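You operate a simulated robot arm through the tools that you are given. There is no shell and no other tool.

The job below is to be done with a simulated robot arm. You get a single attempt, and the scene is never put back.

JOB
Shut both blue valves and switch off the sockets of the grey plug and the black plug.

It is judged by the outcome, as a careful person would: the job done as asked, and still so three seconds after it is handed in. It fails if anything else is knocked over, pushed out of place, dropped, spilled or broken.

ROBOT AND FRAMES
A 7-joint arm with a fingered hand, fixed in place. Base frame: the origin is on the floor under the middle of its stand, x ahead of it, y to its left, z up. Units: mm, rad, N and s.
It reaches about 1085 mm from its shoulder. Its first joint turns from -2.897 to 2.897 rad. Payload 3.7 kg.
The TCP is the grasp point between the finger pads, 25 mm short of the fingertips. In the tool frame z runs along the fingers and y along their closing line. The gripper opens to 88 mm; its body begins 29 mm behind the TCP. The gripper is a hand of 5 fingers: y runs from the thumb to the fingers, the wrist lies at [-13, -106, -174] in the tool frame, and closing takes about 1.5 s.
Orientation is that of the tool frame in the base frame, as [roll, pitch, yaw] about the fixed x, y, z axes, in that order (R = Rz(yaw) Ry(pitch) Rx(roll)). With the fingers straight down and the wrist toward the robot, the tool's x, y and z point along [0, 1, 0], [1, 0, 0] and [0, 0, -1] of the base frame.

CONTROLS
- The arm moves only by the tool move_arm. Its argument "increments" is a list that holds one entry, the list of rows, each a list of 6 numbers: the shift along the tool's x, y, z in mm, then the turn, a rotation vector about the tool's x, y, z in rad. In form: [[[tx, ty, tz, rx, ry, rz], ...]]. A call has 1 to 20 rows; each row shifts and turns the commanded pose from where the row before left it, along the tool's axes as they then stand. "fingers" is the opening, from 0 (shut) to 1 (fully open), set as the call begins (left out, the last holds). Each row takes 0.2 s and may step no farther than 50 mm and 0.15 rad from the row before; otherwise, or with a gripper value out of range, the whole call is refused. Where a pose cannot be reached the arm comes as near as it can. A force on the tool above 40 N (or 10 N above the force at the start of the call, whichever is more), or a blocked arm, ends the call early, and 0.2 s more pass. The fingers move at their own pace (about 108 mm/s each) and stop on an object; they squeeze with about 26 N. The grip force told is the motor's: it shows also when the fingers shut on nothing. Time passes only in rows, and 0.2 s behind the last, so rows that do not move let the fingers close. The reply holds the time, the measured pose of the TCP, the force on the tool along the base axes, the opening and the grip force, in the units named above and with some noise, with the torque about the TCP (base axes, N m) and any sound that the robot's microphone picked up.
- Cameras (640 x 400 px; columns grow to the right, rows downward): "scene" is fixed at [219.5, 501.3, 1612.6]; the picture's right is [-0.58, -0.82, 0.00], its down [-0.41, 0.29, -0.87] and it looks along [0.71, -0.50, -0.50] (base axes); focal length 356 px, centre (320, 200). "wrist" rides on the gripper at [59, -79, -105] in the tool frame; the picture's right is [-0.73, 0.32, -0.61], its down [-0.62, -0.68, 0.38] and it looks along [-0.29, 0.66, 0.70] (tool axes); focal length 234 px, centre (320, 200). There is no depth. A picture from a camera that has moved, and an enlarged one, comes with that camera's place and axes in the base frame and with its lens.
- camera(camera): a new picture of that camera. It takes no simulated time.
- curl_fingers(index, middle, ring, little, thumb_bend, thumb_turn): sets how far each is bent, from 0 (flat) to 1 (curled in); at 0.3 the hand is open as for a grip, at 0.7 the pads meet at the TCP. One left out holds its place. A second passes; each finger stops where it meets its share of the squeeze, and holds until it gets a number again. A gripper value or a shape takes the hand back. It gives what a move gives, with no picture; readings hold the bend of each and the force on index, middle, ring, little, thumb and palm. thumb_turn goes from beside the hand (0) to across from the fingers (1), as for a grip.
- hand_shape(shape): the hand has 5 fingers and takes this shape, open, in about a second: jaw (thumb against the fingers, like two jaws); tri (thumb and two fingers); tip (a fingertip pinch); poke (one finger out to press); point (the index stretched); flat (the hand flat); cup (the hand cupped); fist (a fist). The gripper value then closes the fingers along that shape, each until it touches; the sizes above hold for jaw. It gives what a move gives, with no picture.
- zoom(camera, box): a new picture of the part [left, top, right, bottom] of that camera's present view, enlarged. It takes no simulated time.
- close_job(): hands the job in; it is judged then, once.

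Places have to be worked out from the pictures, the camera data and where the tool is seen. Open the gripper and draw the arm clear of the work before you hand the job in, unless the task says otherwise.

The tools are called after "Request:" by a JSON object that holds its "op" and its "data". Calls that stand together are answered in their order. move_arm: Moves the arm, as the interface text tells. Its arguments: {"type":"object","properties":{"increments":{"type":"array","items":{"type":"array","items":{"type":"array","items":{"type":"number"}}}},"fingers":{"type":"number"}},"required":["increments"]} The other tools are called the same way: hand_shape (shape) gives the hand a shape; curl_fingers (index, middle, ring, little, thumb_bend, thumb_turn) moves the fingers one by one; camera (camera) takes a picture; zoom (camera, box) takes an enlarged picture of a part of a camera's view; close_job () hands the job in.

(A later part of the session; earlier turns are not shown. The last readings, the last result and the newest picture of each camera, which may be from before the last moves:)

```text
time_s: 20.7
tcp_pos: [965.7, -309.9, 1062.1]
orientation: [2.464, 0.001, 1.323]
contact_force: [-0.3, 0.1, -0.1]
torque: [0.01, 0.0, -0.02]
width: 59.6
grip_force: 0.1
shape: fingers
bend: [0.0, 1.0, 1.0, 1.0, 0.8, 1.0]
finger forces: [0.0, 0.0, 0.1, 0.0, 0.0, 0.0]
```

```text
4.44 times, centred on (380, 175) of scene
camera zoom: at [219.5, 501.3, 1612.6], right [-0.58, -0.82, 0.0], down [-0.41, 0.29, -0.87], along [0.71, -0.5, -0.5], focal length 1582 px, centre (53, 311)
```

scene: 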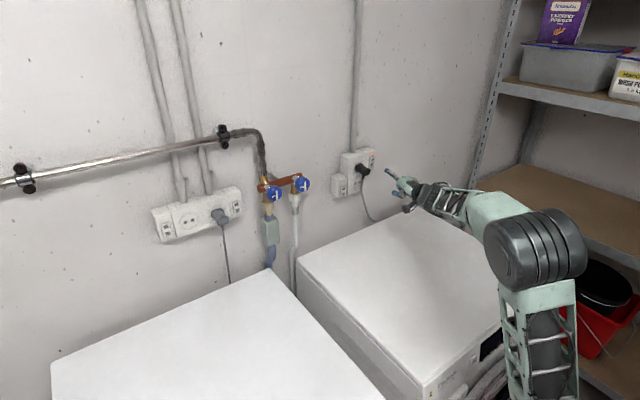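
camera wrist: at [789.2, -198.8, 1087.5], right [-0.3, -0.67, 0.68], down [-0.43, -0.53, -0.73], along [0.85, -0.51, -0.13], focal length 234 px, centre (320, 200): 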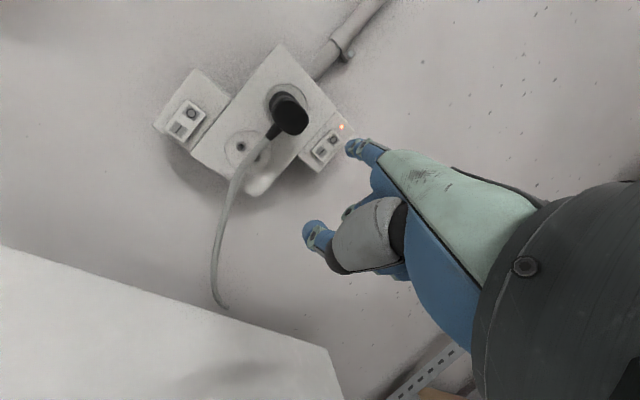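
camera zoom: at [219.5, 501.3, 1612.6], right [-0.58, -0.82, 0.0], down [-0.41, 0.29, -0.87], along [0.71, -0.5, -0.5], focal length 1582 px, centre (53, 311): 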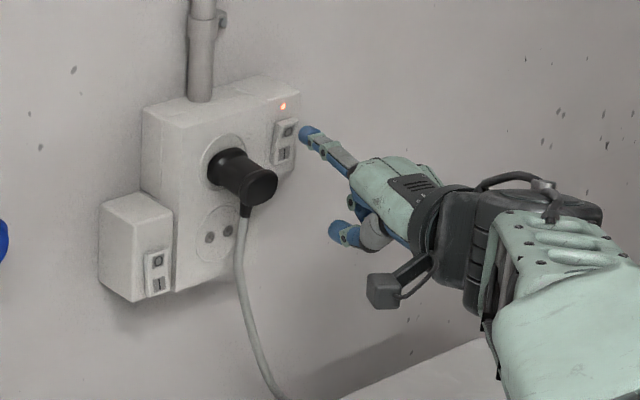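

The tip is aligned to within about 2 mm of the "O", roughly 20 mm away. I'll press forward along the finger in small steps until it clicks.

Request:
{"op": "move_arm", "data": {"increments": [[[0, 3.1, 2.6, 0, 0, 0], [0, 3.1, 2.6, 0, 0, 0], [0, 2.33, 1.9, 0, 0, 0], [0, 2.33, 1.9, 0, 0, 0], [0, 1.9, 1.5, 0, 0, 0], [0, 1.9, 1.5, 0, 0, 0], [0, 1.9, 1.5, 0, 0, 0], [0, 1.9, 1.5, 0, 0, 0]]]}}

Request:
{"op": "zoom", "data": {"camera": "wrist", "box": [290, 90, 400, 190]}}

Request:
{"op": "zoom", "data": {"camera": "scene", "box": [340, 130, 400, 180]}}

```text
time_s: 22.1
tcp_pos: [982.4, -317.9, 1061.6]
orientation: [2.463, 0.0, 1.32]
contact_force: [-28.2, 5.9, -2.0]
torque: [-0.36, -1.56, 0.42]
width: 59.2
grip_force: 13.8
shape: fingers
bend: [0.0, 1.0, 1.0, 1.0, 0.8, 1.0]
finger forces: [28.3, 0.0, 0.0, 0.0, 0.0, 0.0]
heard: click
stopped in row 7: the force on the tool passed its limit at 46 N (the readings are from after the stop); the commanded pose is now the measured one
```

```text
4.00 times, centred on (345, 140) of wrist
camera zoom: at [872.8, -227.5, 1093.5], right [-0.31, -0.67, 0.68], down [-0.44, -0.53, -0.73], along [0.85, -0.52, -0.13], focal length 937 px, centre (220, 440)
```

zoom: 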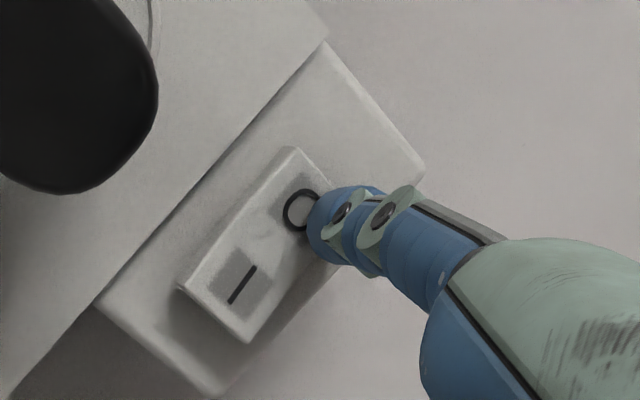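

```text
8.00 times, centred on (370, 155) of scene
camera zoom: at [219.5, 501.3, 1612.6], right [-0.58, -0.82, 0.0], down [-0.41, 0.29, -0.87], along [0.71, -0.5, -0.5], focal length 2847 px, centre (-80, 560)
```

zoom: 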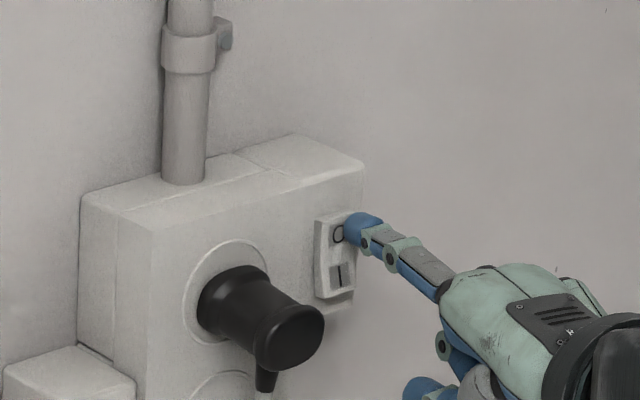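

Click heard and the black plug's light is out. I'll withdraw straight back about 150 mm, then check both cameras.

Request:
{"op": "move_arm", "data": {"increments": [[[0, -7.8, -6.3, 0, 0, 0], [0, -15.55, -12.58, 0, 0, 0], [0, -31.1, -25.2, 0, 0, 0], [0, -31.1, -25.2, 0, 0, 0], [0, -31.1, -25.2, 0, 0, 0], [0, 0, 0, 0, 0, 0]]]}}

Request:
{"op": "camera", "data": {"camera": "scene"}}

Request:
{"op": "zoom", "data": {"camera": "scene", "box": [330, 130, 400, 200]}}

```text
time_s: 23.5
tcp_pos: [836.0, -280.8, 1060.8]
orientation: [2.464, 0.001, 1.323]
contact_force: [-0.5, -0.1, 0.1]
torque: [-0.02, -0.01, -0.02]
width: 59.5
grip_force: 0.1
shape: fingers
bend: [0.0, 1.0, 1.0, 1.0, 0.8, 1.0]
finger forces: [0.1, 0.0, 0.0, 0.0, 0.0, 0.0]
```

```text
taken
```

scene: 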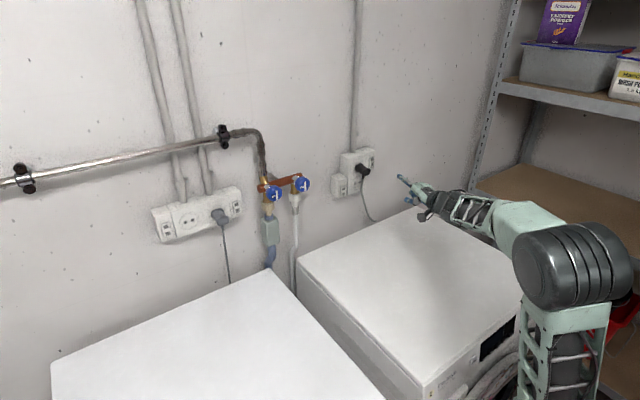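

```text
5.71 times, centred on (365, 165) of scene
camera zoom: at [219.5, 501.3, 1612.6], right [-0.58, -0.82, 0.0], down [-0.41, 0.29, -0.87], along [0.71, -0.5, -0.5], focal length 2034 px, centre (63, 400)
```

zoom: 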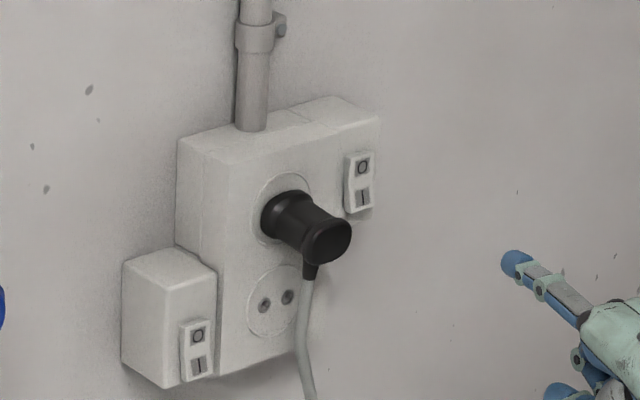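

Both sockets are off. For the valves the tool must point along the knob axis (+x) with the wrist above, so I'll move to a free central spot and test rolling the hand about its own axis there.

Request:
{"op": "move_arm", "data": {"increments": [[[30.5, -4.4, -30.7, 0, 0, 0], [30.5, -4.4, -30.7, 0, 0, 0], [30.5, -4.4, -30.7, 0, 0, 0], [30.5, -4.4, -30.7, 0, 0, 0], [30.5, -4.4, -30.7, 0, 0, 0], [30.5, -4.4, -30.7, 0, 0, 0], [30.5, -4.4, -30.7, 0, 0, 0], [30.5, -4.4, -30.7, 0, 0, 0], [0, 0, 0, 0, 0.0786, -0.0972], [0, 0, 0, 0, 0.0786, -0.0972], [0, 0, 0, 0, 0, 0]]]}}

Request:
{"op": "move_arm", "data": {"increments": [[[0, 0, 0, 0, -0.1107, -0.0899], [0, 0, 0, 0, -0.1107, -0.0899], [0, 0, 0, 0, -0.1107, -0.0899], [0, 0, 0, 0, -0.1107, -0.0899], [0, 0, 0, 0, -0.1107, -0.0899], [0, 0, 0, 0, -0.1107, -0.0899], [0, 0, 0, 0, -0.1107, -0.0899], [0, 0, 0, 0, -0.1107, -0.0899], [0, 0, 0, 0, -0.1107, -0.0899], [0, 0, 0, 0, -0.1107, -0.0899], [0, 0, 0, 0, -0.1107, -0.0899], [0, 0, 0, 0, 0, 0]]]}}

Request:
{"op": "camera", "data": {"camera": "scene"}}

```text
time_s: 25.9
tcp_pos: [721.9, 2.9, 1229.3]
orientation: [2.464, 0.001, 1.573]
contact_force: [0.0, -0.2, -0.3]
torque: [0.03, -0.03, -0.01]
width: 59.5
grip_force: 0.0
shape: fingers
bend: [0.0, 1.0, 1.0, 1.0, 0.8, 1.0]
finger forces: [0.0, 0.0, 0.1, 0.1, 0.0, 0.0]
```

```text
time_s: 28.5
tcp_pos: [727.1, 15.6, 1221.5]
orientation: [-3.071, 1.529, 2.378]
contact_force: [-0.3, 0.3, -0.7]
torque: [0.05, -0.04, -0.01]
width: 59.6
grip_force: 0.1
shape: fingers
bend: [0.0, 1.0, 1.0, 1.0, 0.8, 1.0]
finger forces: [0.1, 0.0, 0.0, 0.0, 0.0, 0.0]
```

```text
taken
```

scene: 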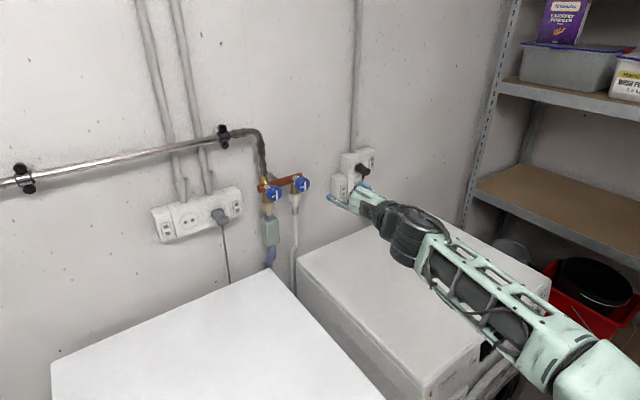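

After the -90° roll the pose is 15 mm and 2° off what I commanded, perhaps a joint limit. I'll let it settle and re-read.

Request:
{"op": "move_arm", "data": {"increments": [[[0, 0, 0, 0, 0, 0], [0, 0, 0, 0, 0, 0], [0, 0, 0, 0, 0, 0]]]}}

```text
time_s: 29.3
tcp_pos: [728.5, 11.9, 1220.8]
orientation: [-3.097, 1.527, 2.349]
contact_force: [-0.1, 0.9, 0.7]
torque: [0.04, 0.0, 0.0]
width: 59.4
grip_force: 0.0
shape: fingers
bend: [0.0, 1.0, 1.0, 1.0, 0.8, 1.0]
finger forces: [0.0, 0.0, 0.0, 0.0, 0.0, 0.0]
```

That roll direction is near its limit, so I'll go the other way: roll back and on to +180° in the free space.

Request:
{"op": "move_arm", "data": {"increments": [[[0, 0, 0, 0, 0.1107, 0.0899], [0, 0, 0, 0, 0.1107, 0.0899], [0, 0, 0, 0, 0.1107, 0.0899], [0, 0, 0, 0, 0.1107, 0.0899], [0, 0, 0, 0, 0.1107, 0.0899], [0, 0, 0, 0, 0.1107, 0.0899], [0, 0, 0, 0, 0.1107, 0.0899], [0, 0, 0, 0, 0.1107, 0.0899], [0, 0, 0, 0, 0.1107, 0.0899], [0, 0, 0, 0, 0.1107, 0.0899], [0, 0, 0, 0, 0.1107, 0.0899], [0, 0, 0, 0, 0, 0]]]}}

Request:
{"op": "move_arm", "data": {"increments": [[[0, 0, 0, 0, 0.1107, 0.0899], [0, 0, 0, 0, 0.1107, 0.0899], [0, 0, 0, 0, 0.1107, 0.0899], [0, 0, 0, 0, 0.1107, 0.0899], [0, 0, 0, 0, 0.1107, 0.0899], [0, 0, 0, 0, 0.1107, 0.0899], [0, 0, 0, 0, 0.1107, 0.0899], [0, 0, 0, 0, 0.1107, 0.0899], [0, 0, 0, 0, 0.1107, 0.0899], [0, 0, 0, 0, 0.1107, 0.0899], [0, 0, 0, 0, 0.1107, 0.0899], [0, 0, 0, 0, 0, 0]]]}}

Request:
{"op": "camera", "data": {"camera": "scene"}}

```text
time_s: 31.9
tcp_pos: [720.4, 1.0, 1229.9]
orientation: [2.464, 0.0, 1.571]
contact_force: [-0.3, 0.0, -0.7]
torque: [-0.02, 0.02, 0.02]
width: 59.7
grip_force: 0.0
shape: fingers
bend: [0.0, 1.0, 1.0, 1.0, 0.8, 1.0]
finger forces: [0.0, 0.0, 0.1, 0.0, 0.1, 0.0]
```

```text
time_s: 34.5
tcp_pos: [721.1, 2.0, 1229.3]
orientation: [-2.554, -1.564, 0.302]
contact_force: [0.1, 0.1, -1.0]
torque: [0.04, -0.01, 0.0]
width: 59.6
grip_force: 0.1
shape: fingers
bend: [0.0, 1.0, 1.0, 1.0, 0.8, 1.0]
finger forces: [0.0, 0.0, 0.0, 0.0, 0.1, 0.0]
```

```text
taken
```

scene: 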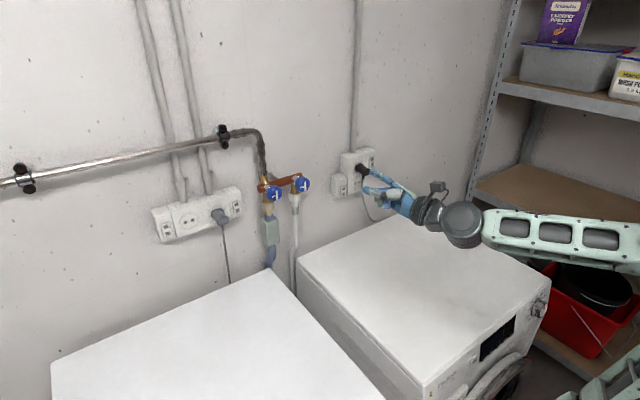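

The +90° roll tracks exactly. I'll go on to +180°, then pitch the tool so its z-axis points straight at the wall.

Request:
{"op": "move_arm", "data": {"increments": [[[0, 0, 0, 0, 0.1107, 0.0899], [0, 0, 0, 0, 0.1107, 0.0899], [0, 0, 0, 0, 0.1107, 0.0899], [0, 0, 0, 0, 0.1107, 0.0899], [0, 0, 0, 0, 0.1107, 0.0899], [0, 0, 0, 0, 0.1107, 0.0899], [0, 0, 0, 0, 0.1107, 0.0899], [0, 0, 0, 0, 0.1107, 0.0899], [0, 0, 0, 0, 0.1107, 0.0899], [0, 0, 0, 0, 0.1107, 0.0899], [0, 0, 0, 0, 0.1107, 0.0899], [0, 0, 0, 0, 0, 0]]]}}

Request:
{"op": "move_arm", "data": {"increments": [[[0, 0, 0, -0.1485, 0, 0], [0, 0, 0, -0.1485, 0, 0], [0, 0, 0, -0.1485, 0, 0], [0, 0, 0, -0.1485, 0, 0], [0, 0, 0, -0.1485, 0, 0], [0, 0, 0, -0.1485, 0, 0], [0, 0, 0, 0, 0, 0]]]}}

Request:
{"op": "hand_shape", "data": {"shape": "tri"}}

Request:
{"op": "camera", "data": {"camera": "scene"}}

Request:
{"op": "camera", "data": {"camera": "wrist"}}

```text
time_s: 37.1
tcp_pos: [723.3, 1.9, 1230.7]
orientation: [-0.687, -0.003, -1.57]
contact_force: [-0.3, -0.6, 0.3]
torque: [0.01, 0.03, 0.0]
width: 59.6
grip_force: 0.1
shape: fingers
bend: [0.0, 1.0, 1.0, 1.0, 0.8, 1.0]
finger forces: [0.1, 0.0, 0.1, 0.1, 0.1, 0.0]
```

```text
time_s: 38.7
tcp_pos: [721.3, 2.5, 1231.2]
orientation: [-1.579, -0.006, -1.568]
contact_force: [1.1, -0.5, -1.4]
torque: [0.04, 0.02, 0.02]
width: 59.9
grip_force: 0.2
shape: fingers
bend: [0.0, 1.0, 1.0, 1.0, 0.8, 1.0]
finger forces: [0.0, 0.0, 0.0, 0.1, 0.0, 0.0]
```

```text
time_s: 39.6
tcp_pos: [722.2, 2.5, 1230.0]
orientation: [-1.579, -0.007, -1.569]
contact_force: [-0.4, 0.4, -0.2]
torque: [-0.02, 0.05, 0.01]
width: 87.7
grip_force: 0.0
shape: tri
bend: [0.3, 0.3, 0.99, 0.99, 0.3, 0.98]
finger forces: [0.1, 0.0, 0.0, 0.1, 0.0, 0.1]
```

```text
taken
```

scene: 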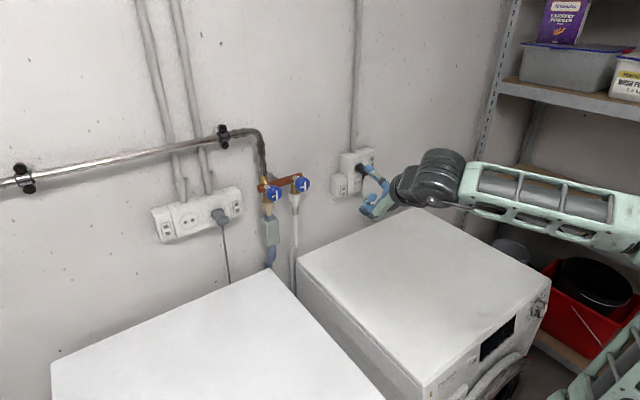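

```text
taken
camera wrist: at [618.1, -55.2, 1310.6], right [-0.61, 0.72, -0.32], down [0.39, 0.63, 0.67], along [0.69, 0.29, -0.66], focal length 234 px, centre (320, 200)
```

wrist: 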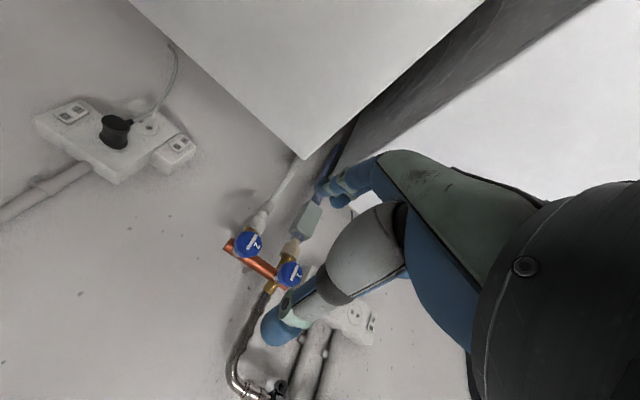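

The tool now points at the wall with the wrist above, in the tri shape (thumb and two fingers). I'll move to about 80 mm in front of valve 2 and look.

Request:
{"op": "move_arm", "data": {"increments": [[[-3.7, 23.2, 41, 0, 0, 0], [-3.7, 23.2, 41, 0, 0, 0], [-3.7, 23.2, 41, 0, 0, 0], [-3.7, 23.2, 41, 0, 0, 0], [0, 0, 0, 0, 0, 0]]]}}

Request:
{"op": "camera", "data": {"camera": "scene"}}

Request:
{"op": "camera", "data": {"camera": "wrist"}}

```text
time_s: 40.8
tcp_pos: [884.4, 19.3, 1136.2]
orientation: [-1.577, -0.005, -1.571]
contact_force: [-0.6, -0.5, -0.3]
torque: [-0.01, 0.02, 0.01]
width: 87.9
grip_force: 0.1
shape: tri
bend: [0.3, 0.3, 0.99, 0.99, 0.3, 0.98]
finger forces: [0.0, 0.1, 0.0, 0.0, 0.0, 0.0]
```

```text
taken
```

scene: 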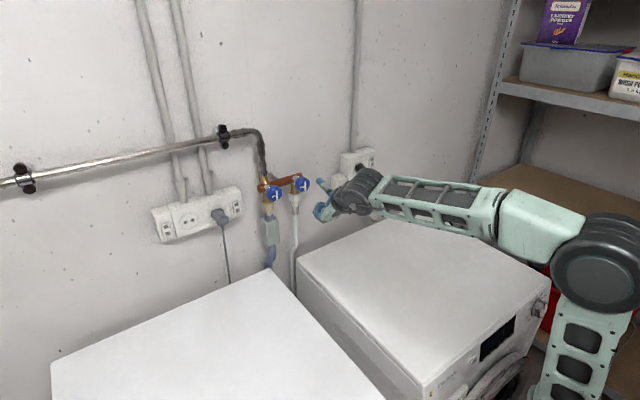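

```text
taken
camera wrist: at [782.0, -39.0, 1216.6], right [-0.61, 0.72, -0.32], down [0.39, 0.63, 0.68], along [0.69, 0.29, -0.66], focal length 234 px, centre (320, 200)
```

wrist: 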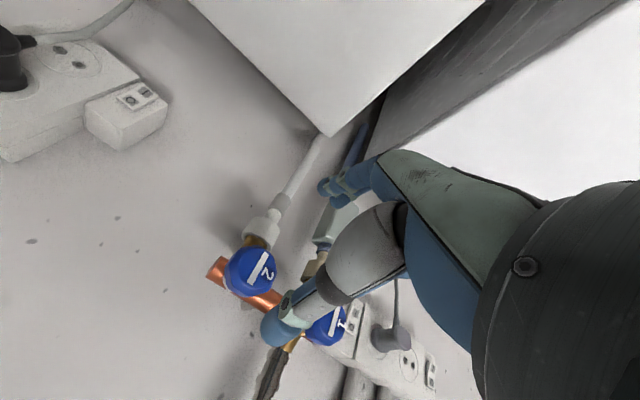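

I'll zoom on the valves from both cameras to refine valve 2's centre relative to the tool.

Request:
{"op": "zoom", "data": {"camera": "wrist", "box": [200, 210, 300, 310]}}

Request:
{"op": "zoom", "data": {"camera": "scene", "box": [256, 165, 356, 235]}}

```text
4.00 times, centred on (250, 260) of wrist
camera zoom: at [782.0, -39.0, 1216.6], right [-0.61, 0.72, -0.32], down [0.39, 0.63, 0.68], along [0.69, 0.29, -0.66], focal length 937 px, centre (600, -40)
```

zoom: 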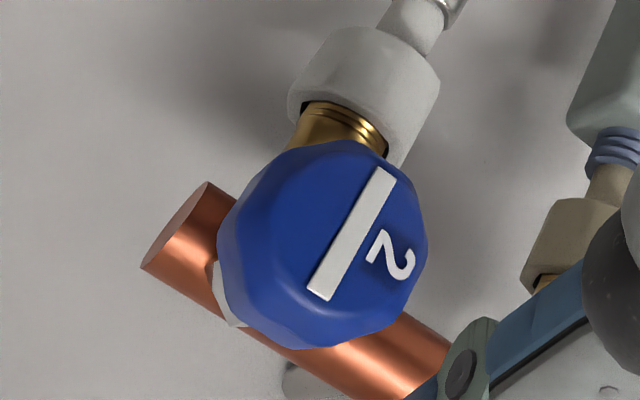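

```text
5.71 times, centred on (306, 200) of scene
camera zoom: at [219.5, 501.3, 1612.6], right [-0.58, -0.82, 0.0], down [-0.41, 0.29, -0.87], along [0.71, -0.5, -0.5], focal length 2034 px, centre (400, 200)
```

zoom: 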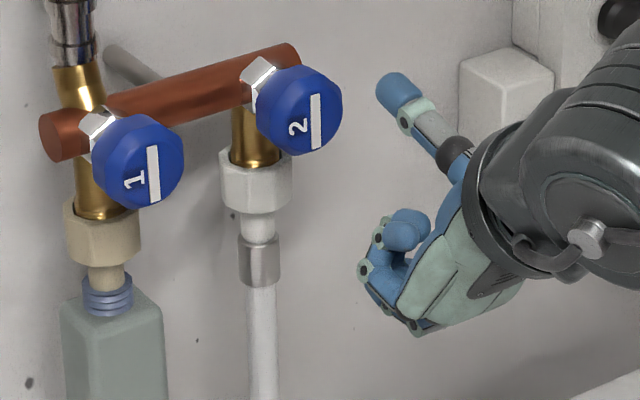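

Valve 2's knob centre triangulates well to about (992, 19, 1140) with its face at x≈977, and valve 1's to about (992, 112, 1140); the copper pipe is some 30 mm behind the knobs. I'll test here, clear of the valves, whether the hand can roll ±45° about the knob axis.

Request:
{"op": "move_arm", "data": {"increments": [[[0, 0, 0, 0, 0, 0.131], [0, 0, 0, 0, 0, 0.131], [0, 0, 0, 0, 0, 0.131], [0, 0, 0, 0, 0, 0.131], [0, 0, 0, 0, 0, 0.131], [0, 0, 0, 0, 0, 0.131], [0, 0, 0, 0, 0, 0], [0, 0, 0, 0, 0, 0]]]}}

Request:
{"op": "move_arm", "data": {"increments": [[[0, 0, 0, 0, 0, -0.131], [0, 0, 0, 0, 0, -0.131], [0, 0, 0, 0, 0, -0.131], [0, 0, 0, 0, 0, -0.131], [0, 0, 0, 0, 0, -0.131], [0, 0, 0, 0, 0, -0.131], [0, 0, 0, 0, 0, -0.131], [0, 0, 0, 0, 0, -0.131], [0, 0, 0, 0, 0, -0.131], [0, 0, 0, 0, 0, -0.131], [0, 0, 0, 0, 0, -0.131], [0, 0, 0, 0, 0, -0.131], [0, 0, 0, 0, 0, 0], [0, 0, 0, 0, 0, 0]]]}}

Request:
{"op": "camera", "data": {"camera": "scene"}}

Request:
{"op": "camera", "data": {"camera": "wrist"}}

```text
time_s: 42.6
tcp_pos: [894.9, 23.5, 1112.9]
orientation: [-1.617, 0.573, -1.597]
contact_force: [-0.5, -0.1, 0.7]
torque: [-0.03, 0.01, -0.01]
width: 87.8
grip_force: 0.1
shape: tri
bend: [0.3, 0.3, 0.99, 0.99, 0.3, 0.97]
finger forces: [0.1, 0.1, 0.0, 0.1, 0.0, 0.1]
out of reach, approached as far as the arm can: row 1, 2, 3
```

```text
time_s: 45.6
tcp_pos: [894.7, 25.2, 1112.5]
orientation: [-1.644, -0.999, -1.507]
contact_force: [0.0, -0.6, 1.0]
torque: [-0.01, 0.01, 0.02]
width: 87.8
grip_force: 0.1
shape: tri
bend: [0.3, 0.3, 0.99, 0.99, 0.3, 0.97]
finger forces: [0.1, 0.0, 0.1, 0.0, 0.1, 0.1]
```

```text
taken
```

scene: 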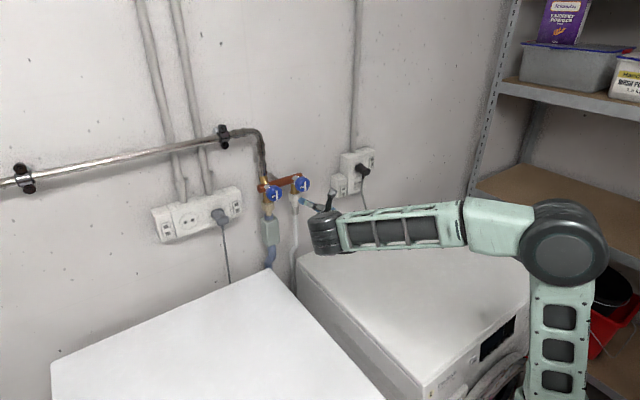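

```text
taken
camera wrist: at [794.6, 60.5, 1208.6], right [-0.64, 0.12, -0.76], down [0.38, 0.91, -0.17], along [0.67, -0.4, -0.63], focal length 234 px, centre (320, 200)
```

wrist: 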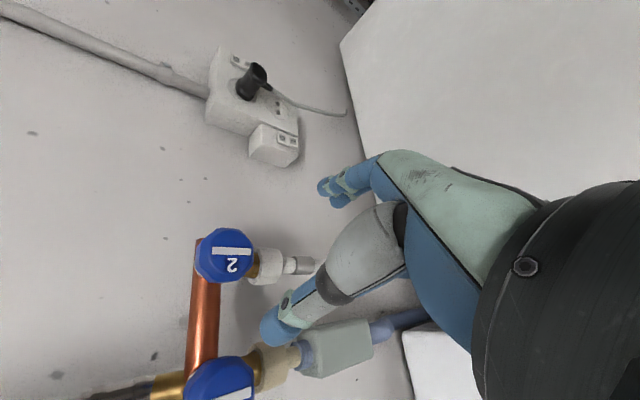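

Rolling past +33° is out of reach here, but down to -57° tracked exactly, so I'll correct the small drift and test further in the negative direction to find a clean 90° range.

Request:
{"op": "move_arm", "data": {"increments": [[[11.8, -4.6, 0, 0.0216, 0.0336, 0], [11.8, -4.6, 0, 0, 0, 0], [0, 0, 0, 0, 0, -0.125], [0, 0, 0, 0, 0, -0.125], [0, 0, 0, 0, 0, -0.125], [0, 0, 0, 0, 0, -0.125], [0, 0, 0, 0, 0, -0.125], [0, 0, 0, 0, 0, -0.125], [0, 0, 0, 0, 0, 0], [0, 0, 0, 0, 0, 0]]]}}

Request:
{"op": "camera", "data": {"camera": "scene"}}

Request:
{"op": "camera", "data": {"camera": "wrist"}}

```text
time_s: 47.8
tcp_pos: [894.7, 19.7, 1137.9]
orientation: [1.573, -1.391, 1.568]
contact_force: [0.1, -0.3, 0.4]
torque: [0.02, 0.02, 0.0]
width: 87.9
grip_force: 0.0
shape: tri
bend: [0.3, 0.3, 0.99, 0.99, 0.3, 0.97]
finger forces: [0.1, 0.0, 0.1, 0.0, 0.1, 0.0]
```

```text
taken
```

scene: 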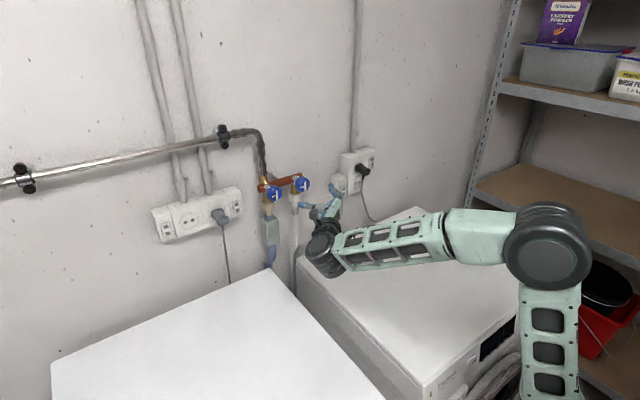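

```text
taken
camera wrist: at [791.5, 108.7, 1180.8], right [-0.61, -0.45, -0.66], down [0.38, 0.56, -0.73], along [0.7, -0.7, -0.17], focal length 234 px, centre (320, 200)
```

wrist: 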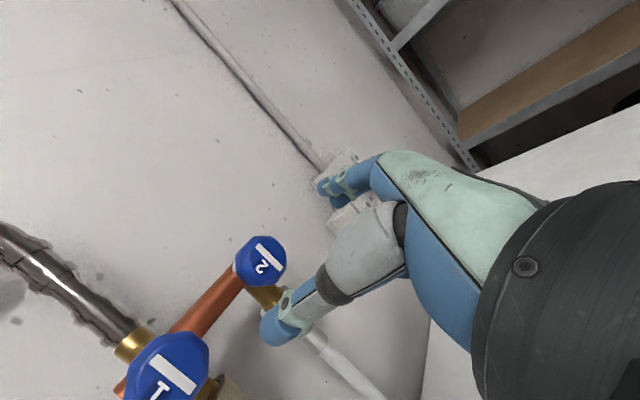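

The range from φ=80° upward tracks exactly, and the wrist view confirms valve 2's centre sits on the tool axis. I'll advance 60 mm toward valve 2 with the hand open and check.

Request:
{"op": "move_arm", "data": {"increments": [[[0, 0, 20, 0, 0, 0], [0, 0, 20, 0, 0, 0], [0, 0, 20, 0, 0, 0], [0, 0, 0, 0, 0, 0], [0, 0, 0, 0, 0, 0]]]}}

Request:
{"op": "camera", "data": {"camera": "wrist"}}

Request:
{"op": "zoom", "data": {"camera": "scene", "box": [240, 150, 370, 260]}}

```text
time_s: 49.0
tcp_pos: [956.1, 18.5, 1136.7]
orientation: [1.556, -1.393, 1.586]
contact_force: [-0.1, 1.0, 0.5]
torque: [-0.01, -0.02, -0.03]
width: 87.8
grip_force: 0.1
shape: tri
bend: [0.3, 0.3, 0.99, 0.99, 0.3, 0.97]
finger forces: [0.0, 0.1, 0.0, 0.0, 0.1, 0.0]
```

```text
taken
camera wrist: at [851.5, 106.8, 1181.3], right [-0.61, -0.45, -0.66], down [0.38, 0.56, -0.73], along [0.7, -0.7, -0.17], focal length 234 px, centre (320, 200)
```

wrist: 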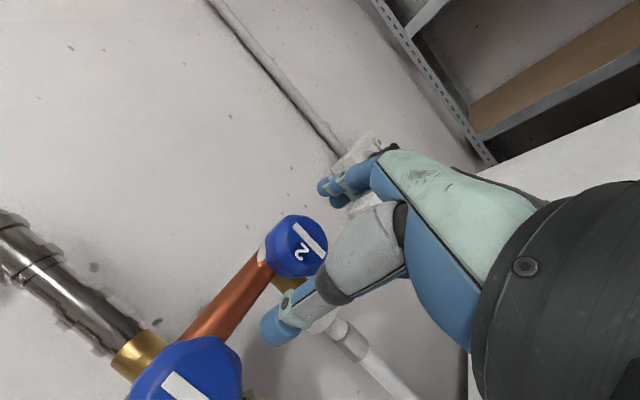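

```text
3.64 times, centred on (305, 205) of scene
camera zoom: at [219.5, 501.3, 1612.6], right [-0.58, -0.82, 0.0], down [-0.41, 0.29, -0.87], along [0.71, -0.5, -0.5], focal length 1294 px, centre (374, 182)
```

zoom: 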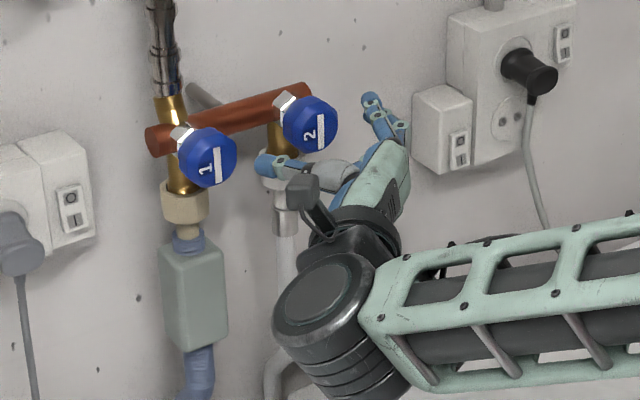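

Tracking remains good. I'll zoom in to check how the knob sits between the thumb and fingers.

Request:
{"op": "zoom", "data": {"camera": "wrist", "box": [240, 160, 360, 280]}}

Request:
{"op": "zoom", "data": {"camera": "scene", "box": [275, 160, 345, 215]}}

```text
3.33 times, centred on (300, 220) of wrist
camera zoom: at [851.5, 106.8, 1181.3], right [-0.61, -0.45, -0.66], down [0.38, 0.56, -0.73], along [0.7, -0.7, -0.17], focal length 781 px, centre (387, 133)
```

zoom: 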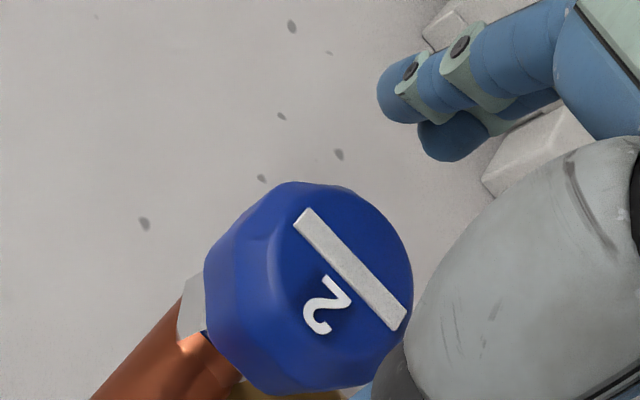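

```text
7.27 times, centred on (310, 188) of scene
camera zoom: at [219.5, 501.3, 1612.6], right [-0.58, -0.82, 0.0], down [-0.41, 0.29, -0.87], along [0.71, -0.5, -0.5], focal length 2588 px, centre (393, 291)
```

zoom: 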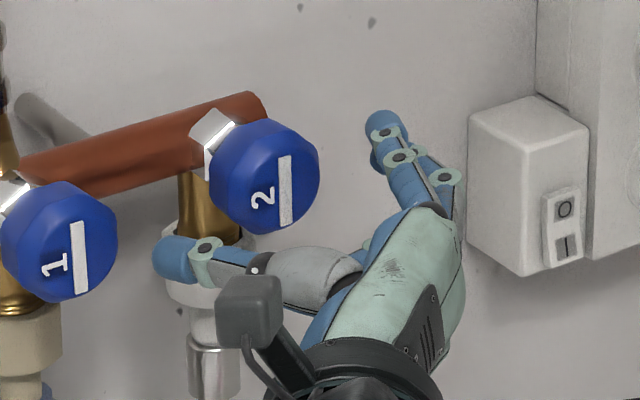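

The knob sits within 2 mm of the tool axis. I'll nudge 2.5 mm up and advance 26 mm so the pads straddle the knob's rim.

Request:
{"op": "move_arm", "data": {"increments": [[[2.6, -0.5, 0, 0, 0, 0], [0, 0, 9, 0, 0, 0], [0, 0, 9, 0, 0, 0], [0, 0, 8, 0, 0, 0], [0, 0, 0, 0, 0, 0], [0, 0, 0, 0, 0, 0]]]}}

Request:
{"op": "zoom", "data": {"camera": "wrist", "box": [240, 140, 400, 280]}}

Request:
{"op": "zoom", "data": {"camera": "scene", "box": [265, 155, 345, 215]}}

```text
time_s: 50.4
tcp_pos: [983.2, 19.9, 1139.5]
orientation: [1.566, -1.39, 1.576]
contact_force: [0.5, 0.0, 0.9]
torque: [0.0, -0.01, -0.03]
width: 87.9
grip_force: 0.1
shape: tri
bend: [0.3, 0.3, 0.99, 0.99, 0.3, 0.97]
finger forces: [0.0, 0.1, 0.0, 0.1, 0.1, 0.0]
```

```text
2.86 times, centred on (320, 210) of wrist
camera zoom: at [878.4, 109.0, 1182.9], right [-0.61, -0.45, -0.66], down [0.38, 0.56, -0.73], along [0.7, -0.7, -0.17], focal length 669 px, centre (320, 171)
```

zoom: 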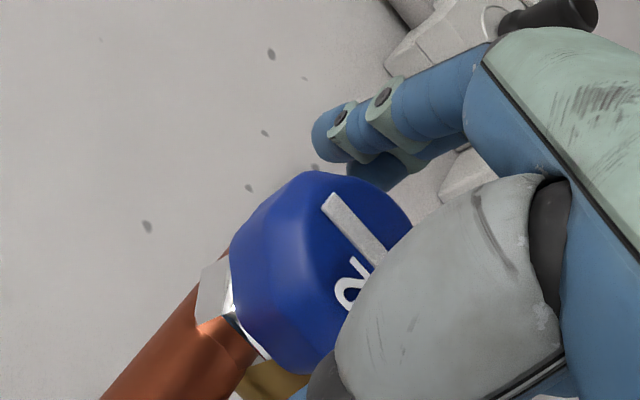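

```text
6.67 times, centred on (305, 185) of scene
camera zoom: at [219.5, 501.3, 1612.6], right [-0.58, -0.82, 0.0], down [-0.41, 0.29, -0.87], along [0.71, -0.5, -0.5], focal length 2372 px, centre (420, 300)
```

zoom: 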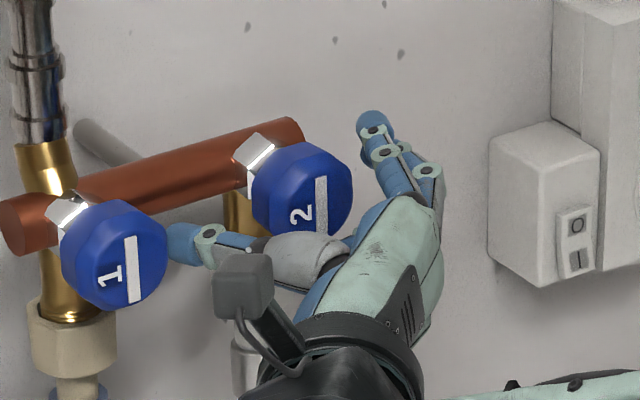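

The thumb and fingers straddle valve 2's rim. I'll close the hand on it and read the forces.

Request:
{"op": "move_arm", "data": {"increments": [[[0, 0, 0, 0, 0, 0], [0, 0, 0, 0, 0, 0], [0, 0, 0, 0, 0, 0], [0, 0, 0, 0, 0, 0], [0, 0, 0, 0, 0, 0], [0, 0, 0, 0, 0, 0], [0, 0, 0, 0, 0, 0], [0, 0, 0, 0, 0, 0]]], "fingers": 0}}

Request:
{"op": "zoom", "data": {"camera": "wrist", "box": [240, 140, 400, 280]}}

Request:
{"op": "zoom", "data": {"camera": "scene", "box": [265, 155, 345, 215]}}

```text
time_s: 52.2
tcp_pos: [983.3, 20.1, 1137.6]
orientation: [1.573, -1.39, 1.569]
contact_force: [15.9, 0.5, 1.6]
torque: [0.0, -0.03, 0.11]
width: 33.5
grip_force: 25.7
shape: tri
bend: [0.74, 0.47, 1.0, 1.0, 0.74, 1.0]
finger forces: [12.5, 12.1, 0.0, 0.1, 24.6, 0.1]
```

```text
2.86 times, centred on (320, 210) of wrist
camera zoom: at [878.9, 109.0, 1182.5], right [-0.61, -0.45, -0.66], down [0.38, 0.56, -0.73], along [0.7, -0.7, -0.17], focal length 669 px, centre (320, 171)
```

zoom: 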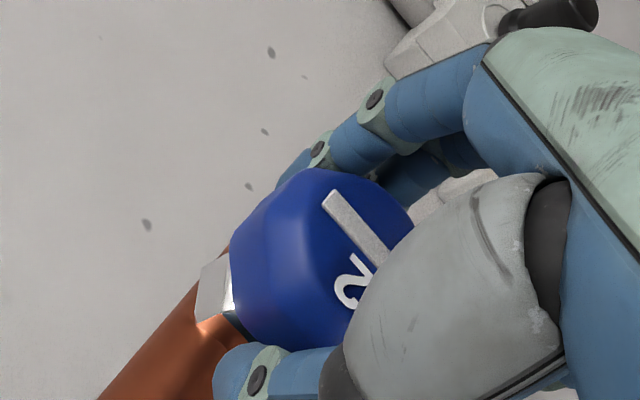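

```text
6.67 times, centred on (305, 185) of scene
camera zoom: at [219.5, 501.3, 1612.6], right [-0.58, -0.82, 0.0], down [-0.41, 0.29, -0.87], along [0.71, -0.5, -0.5], focal length 2372 px, centre (420, 300)
```

zoom: 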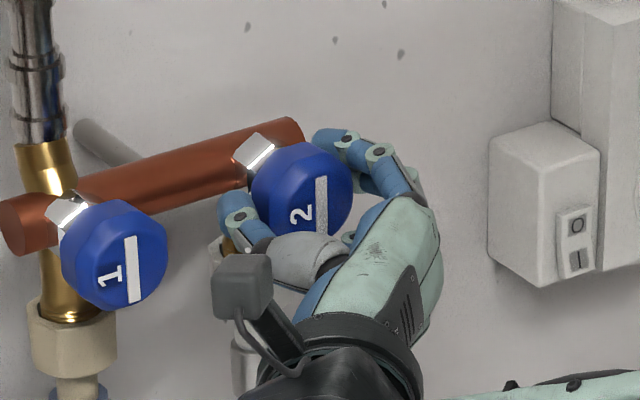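

The hand holds the knob at 25 N, with the tips hooking slightly behind the rim. I'll turn it clockwise (positive about tool z) by about 0.4 rad and see if the knob follows.

Request:
{"op": "move_arm", "data": {"increments": [[[0, 0, 0, 0, 0, 0.08], [0, 0, 0, 0, 0, 0.08], [0, 0, 0, 0, 0, 0.08], [0, 0, 0, 0, 0, 0.08], [0, 0, 0, 0, 0, 0.08], [0, 0, 0, 0, 0, 0]]]}}

Request:
{"op": "zoom", "data": {"camera": "wrist", "box": [240, 140, 400, 280]}}

Request:
{"op": "zoom", "data": {"camera": "scene", "box": [265, 155, 345, 215]}}

```text
time_s: 53.6
tcp_pos: [983.2, 21.1, 1140.2]
orientation: [-1.562, -1.35, -1.58]
contact_force: [22.1, -1.7, 6.6]
torque: [-0.11, -0.13, 0.12]
width: 32.7
grip_force: 26.1
shape: tri
bend: [0.74, 0.47, 1.0, 1.0, 0.74, 1.0]
finger forces: [14.9, 12.5, 0.0, 0.1, 24.9, 0.0]
```

```text
2.86 times, centred on (320, 210) of wrist
camera zoom: at [878.5, 85.3, 1214.2], right [-0.61, -0.16, -0.78], down [0.38, 0.8, -0.46], along [0.7, -0.58, -0.43], focal length 669 px, centre (320, 171)
```

zoom: 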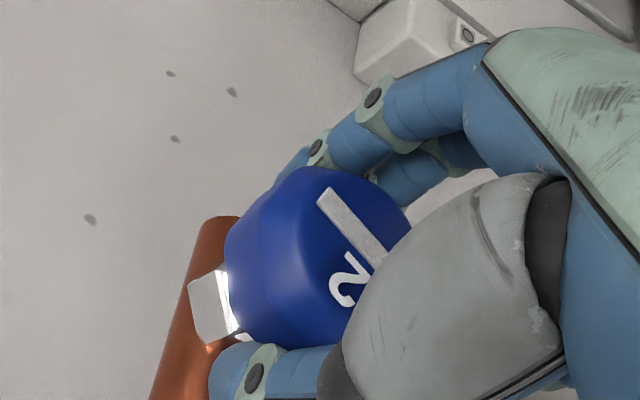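

```text
6.67 times, centred on (305, 185) of scene
camera zoom: at [219.5, 501.3, 1612.6], right [-0.58, -0.82, 0.0], down [-0.41, 0.29, -0.87], along [0.71, -0.5, -0.5], focal length 2372 px, centre (420, 300)
```

zoom: 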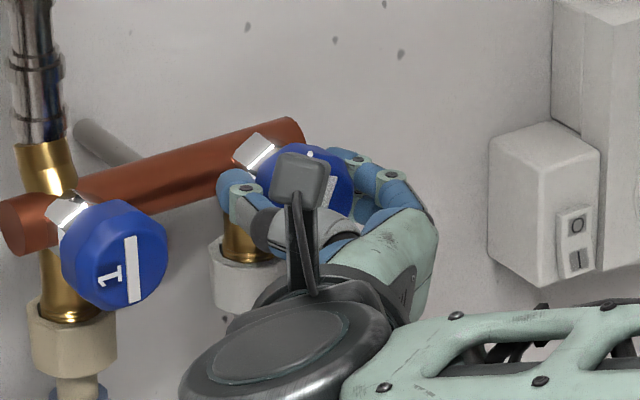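

The knob follows the hand: the bar stays fixed in the hand's view while the pipe turned. I'll continue another 0.6 rad.

Request:
{"op": "move_arm", "data": {"increments": [[[0, 0, 0, 0, 0, 0.1], [0, 0, 0, 0, 0, 0.1], [0, 0, 0, 0, 0, 0.1], [0, 0, 0, 0, 0, 0.1], [0, 0, 0, 0, 0, 0.1], [0, 0, 0, 0, 0, 0.1], [0, 0, 0, 0, 0, 0]]]}}

Request:
{"op": "zoom", "data": {"camera": "wrist", "box": [240, 140, 400, 280]}}

Request:
{"op": "zoom", "data": {"camera": "scene", "box": [265, 155, 345, 215]}}

```text
time_s: 55.2
tcp_pos: [982.7, 20.2, 1139.8]
orientation: [-1.57, -0.75, -1.571]
contact_force: [20.4, -2.2, 12.3]
torque: [-0.12, -0.31, 0.12]
width: 31.5
grip_force: 25.2
shape: tri
bend: [0.74, 0.49, 1.0, 1.0, 0.73, 0.99]
finger forces: [13.1, 11.2, 0.0, 0.0, 28.7, 0.0]
```

```text
2.86 times, centred on (320, 210) of wrist
camera zoom: at [878.4, 31.3, 1237.7], right [-0.61, 0.31, -0.73], down [0.38, 0.92, 0.08], along [0.7, -0.23, -0.68], focal length 669 px, centre (320, 171)
```

zoom: 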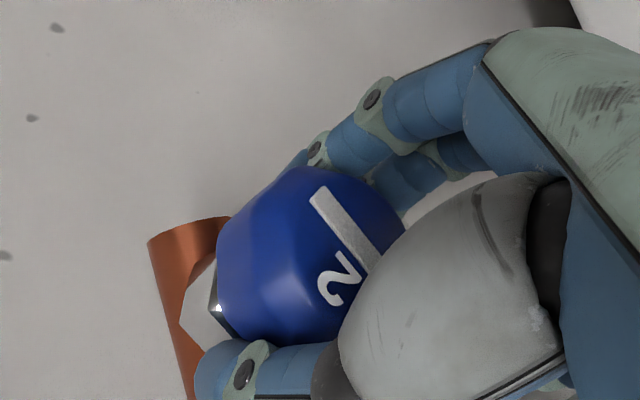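

```text
6.67 times, centred on (305, 185) of scene
camera zoom: at [219.5, 501.3, 1612.6], right [-0.58, -0.82, 0.0], down [-0.41, 0.29, -0.87], along [0.71, -0.5, -0.5], focal length 2372 px, centre (420, 300)
```

zoom: 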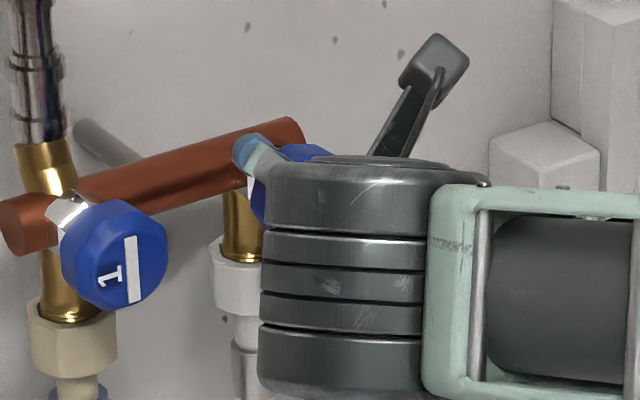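

Still following (about 1.0 rad so far). I'll turn on toward 1.6 rad and watch for the end stop.

Request:
{"op": "move_arm", "data": {"increments": [[[0, 0, 0, 0, 0, 0.1], [0, 0, 0, 0, 0, 0.1], [0, 0, 0, 0, 0, 0.1], [0, 0, 0, 0, 0, 0.1], [0, 0, 0, 0, 0, 0.1], [0, 0, 0, 0, 0, 0.1], [0, 0, 0, 0, 0, 0]]]}}

Request:
{"op": "zoom", "data": {"camera": "wrist", "box": [240, 140, 400, 280]}}

Request:
{"op": "zoom", "data": {"camera": "scene", "box": [265, 155, 345, 215]}}

```text
time_s: 56.8
tcp_pos: [982.9, 19.2, 1141.0]
orientation: [-1.57, -0.148, -1.573]
contact_force: [18.6, -12.8, 14.7]
torque: [-0.33, -0.43, -0.21]
width: 30.5
grip_force: 25.5
shape: tri
bend: [0.74, 0.5, 1.0, 1.0, 0.72, 1.0]
finger forces: [13.7, 10.1, 0.1, 0.0, 29.7, 0.0]
```

```text
2.86 times, centred on (320, 210) of wrist
camera zoom: at [878.4, -27.0, 1227.3], right [-0.61, 0.67, -0.43], down [0.38, 0.72, 0.58], along [0.7, 0.19, -0.69], focal length 669 px, centre (320, 171)
```

zoom: 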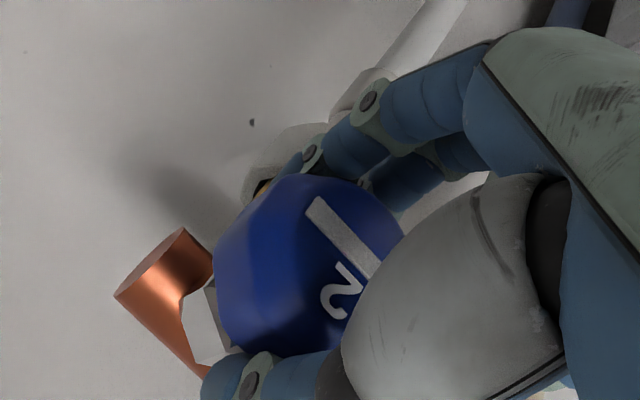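

```text
6.67 times, centred on (305, 185) of scene
camera zoom: at [219.5, 501.3, 1612.6], right [-0.58, -0.82, 0.0], down [-0.41, 0.29, -0.87], along [0.71, -0.5, -0.5], focal length 2372 px, centre (420, 300)
```

zoom: 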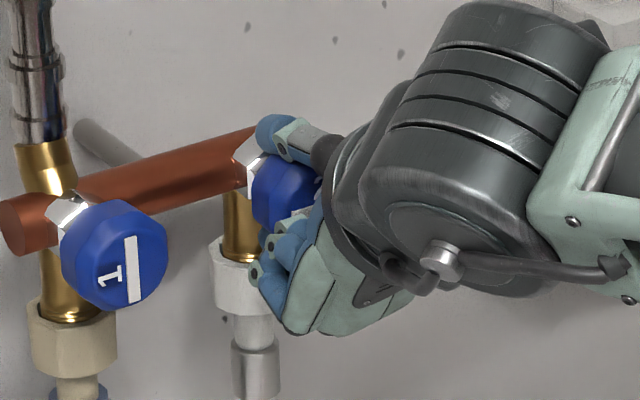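

The bar now appears horizontal with the "2" upright, and the reaction torque has risen. I'll nudge 0.1 rad more to be sure the valve is against its stop.

Request:
{"op": "move_arm", "data": {"increments": [[[0, 0, 0, 0, 0, 0.05], [0, 0, 0, 0, 0, 0.05], [0, 0, 0, 0, 0, 0]]]}}

Request:
{"op": "zoom", "data": {"camera": "wrist", "box": [270, 170, 370, 250]}}

```text
time_s: 57.6
tcp_pos: [980.9, 19.9, 1140.2]
orientation: [-1.57, -0.049, -1.568]
contact_force: [18.7, -10.9, 13.9]
torque: [-0.21, -0.34, -0.15]
width: 30.5
grip_force: 25.5
shape: tri
bend: [0.74, 0.5, 1.0, 1.0, 0.72, 1.0]
finger forces: [12.6, 7.7, 0.0, 0.1, 30.1, 0.0]
```

```text
5.00 times, centred on (320, 210) of wrist
camera zoom: at [878.0, -33.9, 1221.7], right [-0.61, 0.71, -0.36], down [0.38, 0.66, 0.65], along [0.7, 0.26, -0.67], focal length 1171 px, centre (320, 150)
```

zoom: 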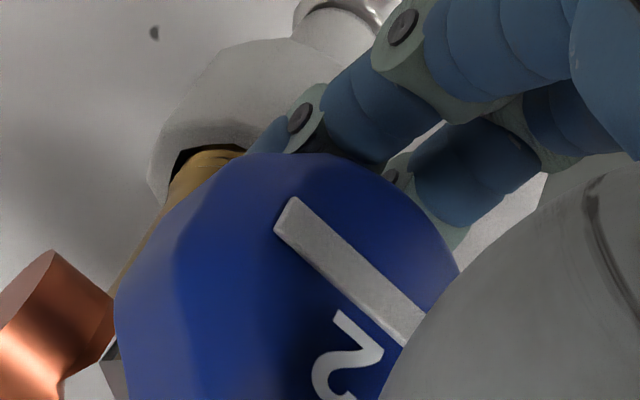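

The hand slipped about 6° relative to the knob while the bar stayed horizontal, so valve 2 is against its shut stop. I'll open the hand and back off.

Request:
{"op": "move_arm", "data": {"increments": [[[0, 0, 0, 0, 0, 0], [0, 0, 0, 0, 0, 0], [0, 0, 0, 0, 0, 0], [0, 0, 0, 0, 0, 0], [0, 0, 0, 0, 0, 0], [0, 0, 0, 0, 0, 0]]], "fingers": 1}}

Request:
{"op": "zoom", "data": {"camera": "wrist", "box": [240, 140, 400, 280]}}

```text
time_s: 59.0
tcp_pos: [982.6, 20.9, 1140.7]
orientation: [-1.57, -0.051, -1.57]
contact_force: [0.0, -0.3, -0.7]
torque: [0.0, 0.0, -0.03]
width: 87.8
grip_force: 0.0
shape: tri
bend: [0.3, 0.3, 0.99, 0.99, 0.3, 0.98]
finger forces: [0.1, 0.0, 0.0, 0.1, 0.0, 0.1]
```

```text
2.86 times, centred on (320, 210) of wrist
camera zoom: at [877.8, -33.6, 1221.8], right [-0.61, 0.71, -0.36], down [0.38, 0.66, 0.65], along [0.7, 0.26, -0.67], focal length 669 px, centre (320, 171)
```

zoom: 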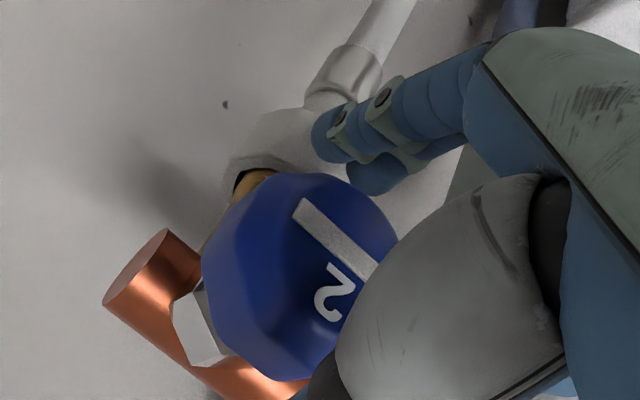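

The hand is free of the knob. I'll back straight off 100 mm and check valve 2.

Request:
{"op": "move_arm", "data": {"increments": [[[0, 0, -15, 0, 0, 0], [0, 0, -20, 0, 0, 0], [0, 0, -30, 0, 0, 0], [0, 0, -35, 0, 0, 0], [0, 0, 0, 0, 0, 0], [0, 0, 0, 0, 0, 0]]]}}

Request:
{"op": "camera", "data": {"camera": "wrist"}}

Request:
{"op": "zoom", "data": {"camera": "scene", "box": [240, 160, 330, 225]}}

```text
time_s: 60.4
tcp_pos: [882.4, 19.8, 1140.2]
orientation: [-1.57, -0.05, -1.567]
contact_force: [-0.7, 0.3, -0.3]
torque: [-0.01, 0.0, -0.02]
width: 87.7
grip_force: 0.0
shape: tri
bend: [0.3, 0.3, 0.99, 0.99, 0.3, 0.98]
finger forces: [0.0, 0.0, 0.0, 0.0, 0.0, 0.0]
```

```text
taken
camera wrist: at [778.4, -34.7, 1222.3], right [-0.61, 0.71, -0.36], down [0.38, 0.66, 0.65], along [0.7, 0.26, -0.67], focal length 234 px, centre (320, 200)
```

wrist: 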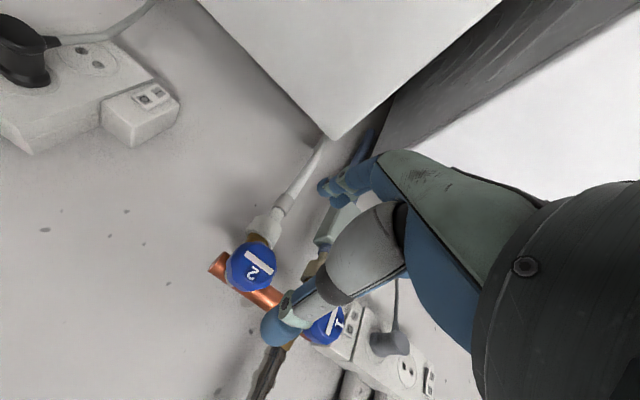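

```text
6.15 times, centred on (285, 192) of scene
camera zoom: at [219.5, 501.3, 1612.6], right [-0.58, -0.82, 0.0], down [-0.41, 0.29, -0.87], along [0.71, -0.5, -0.5], focal length 2190 px, centre (535, 246)
```

zoom: 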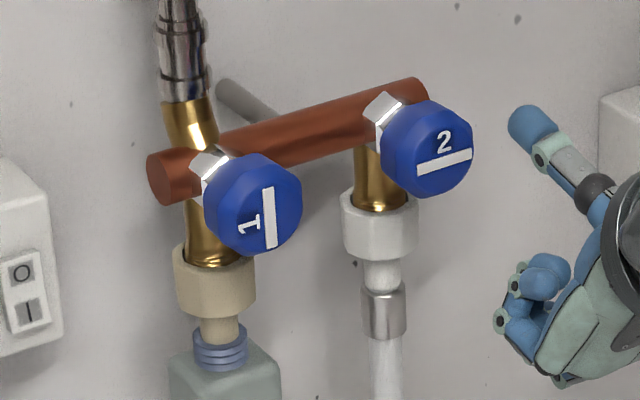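

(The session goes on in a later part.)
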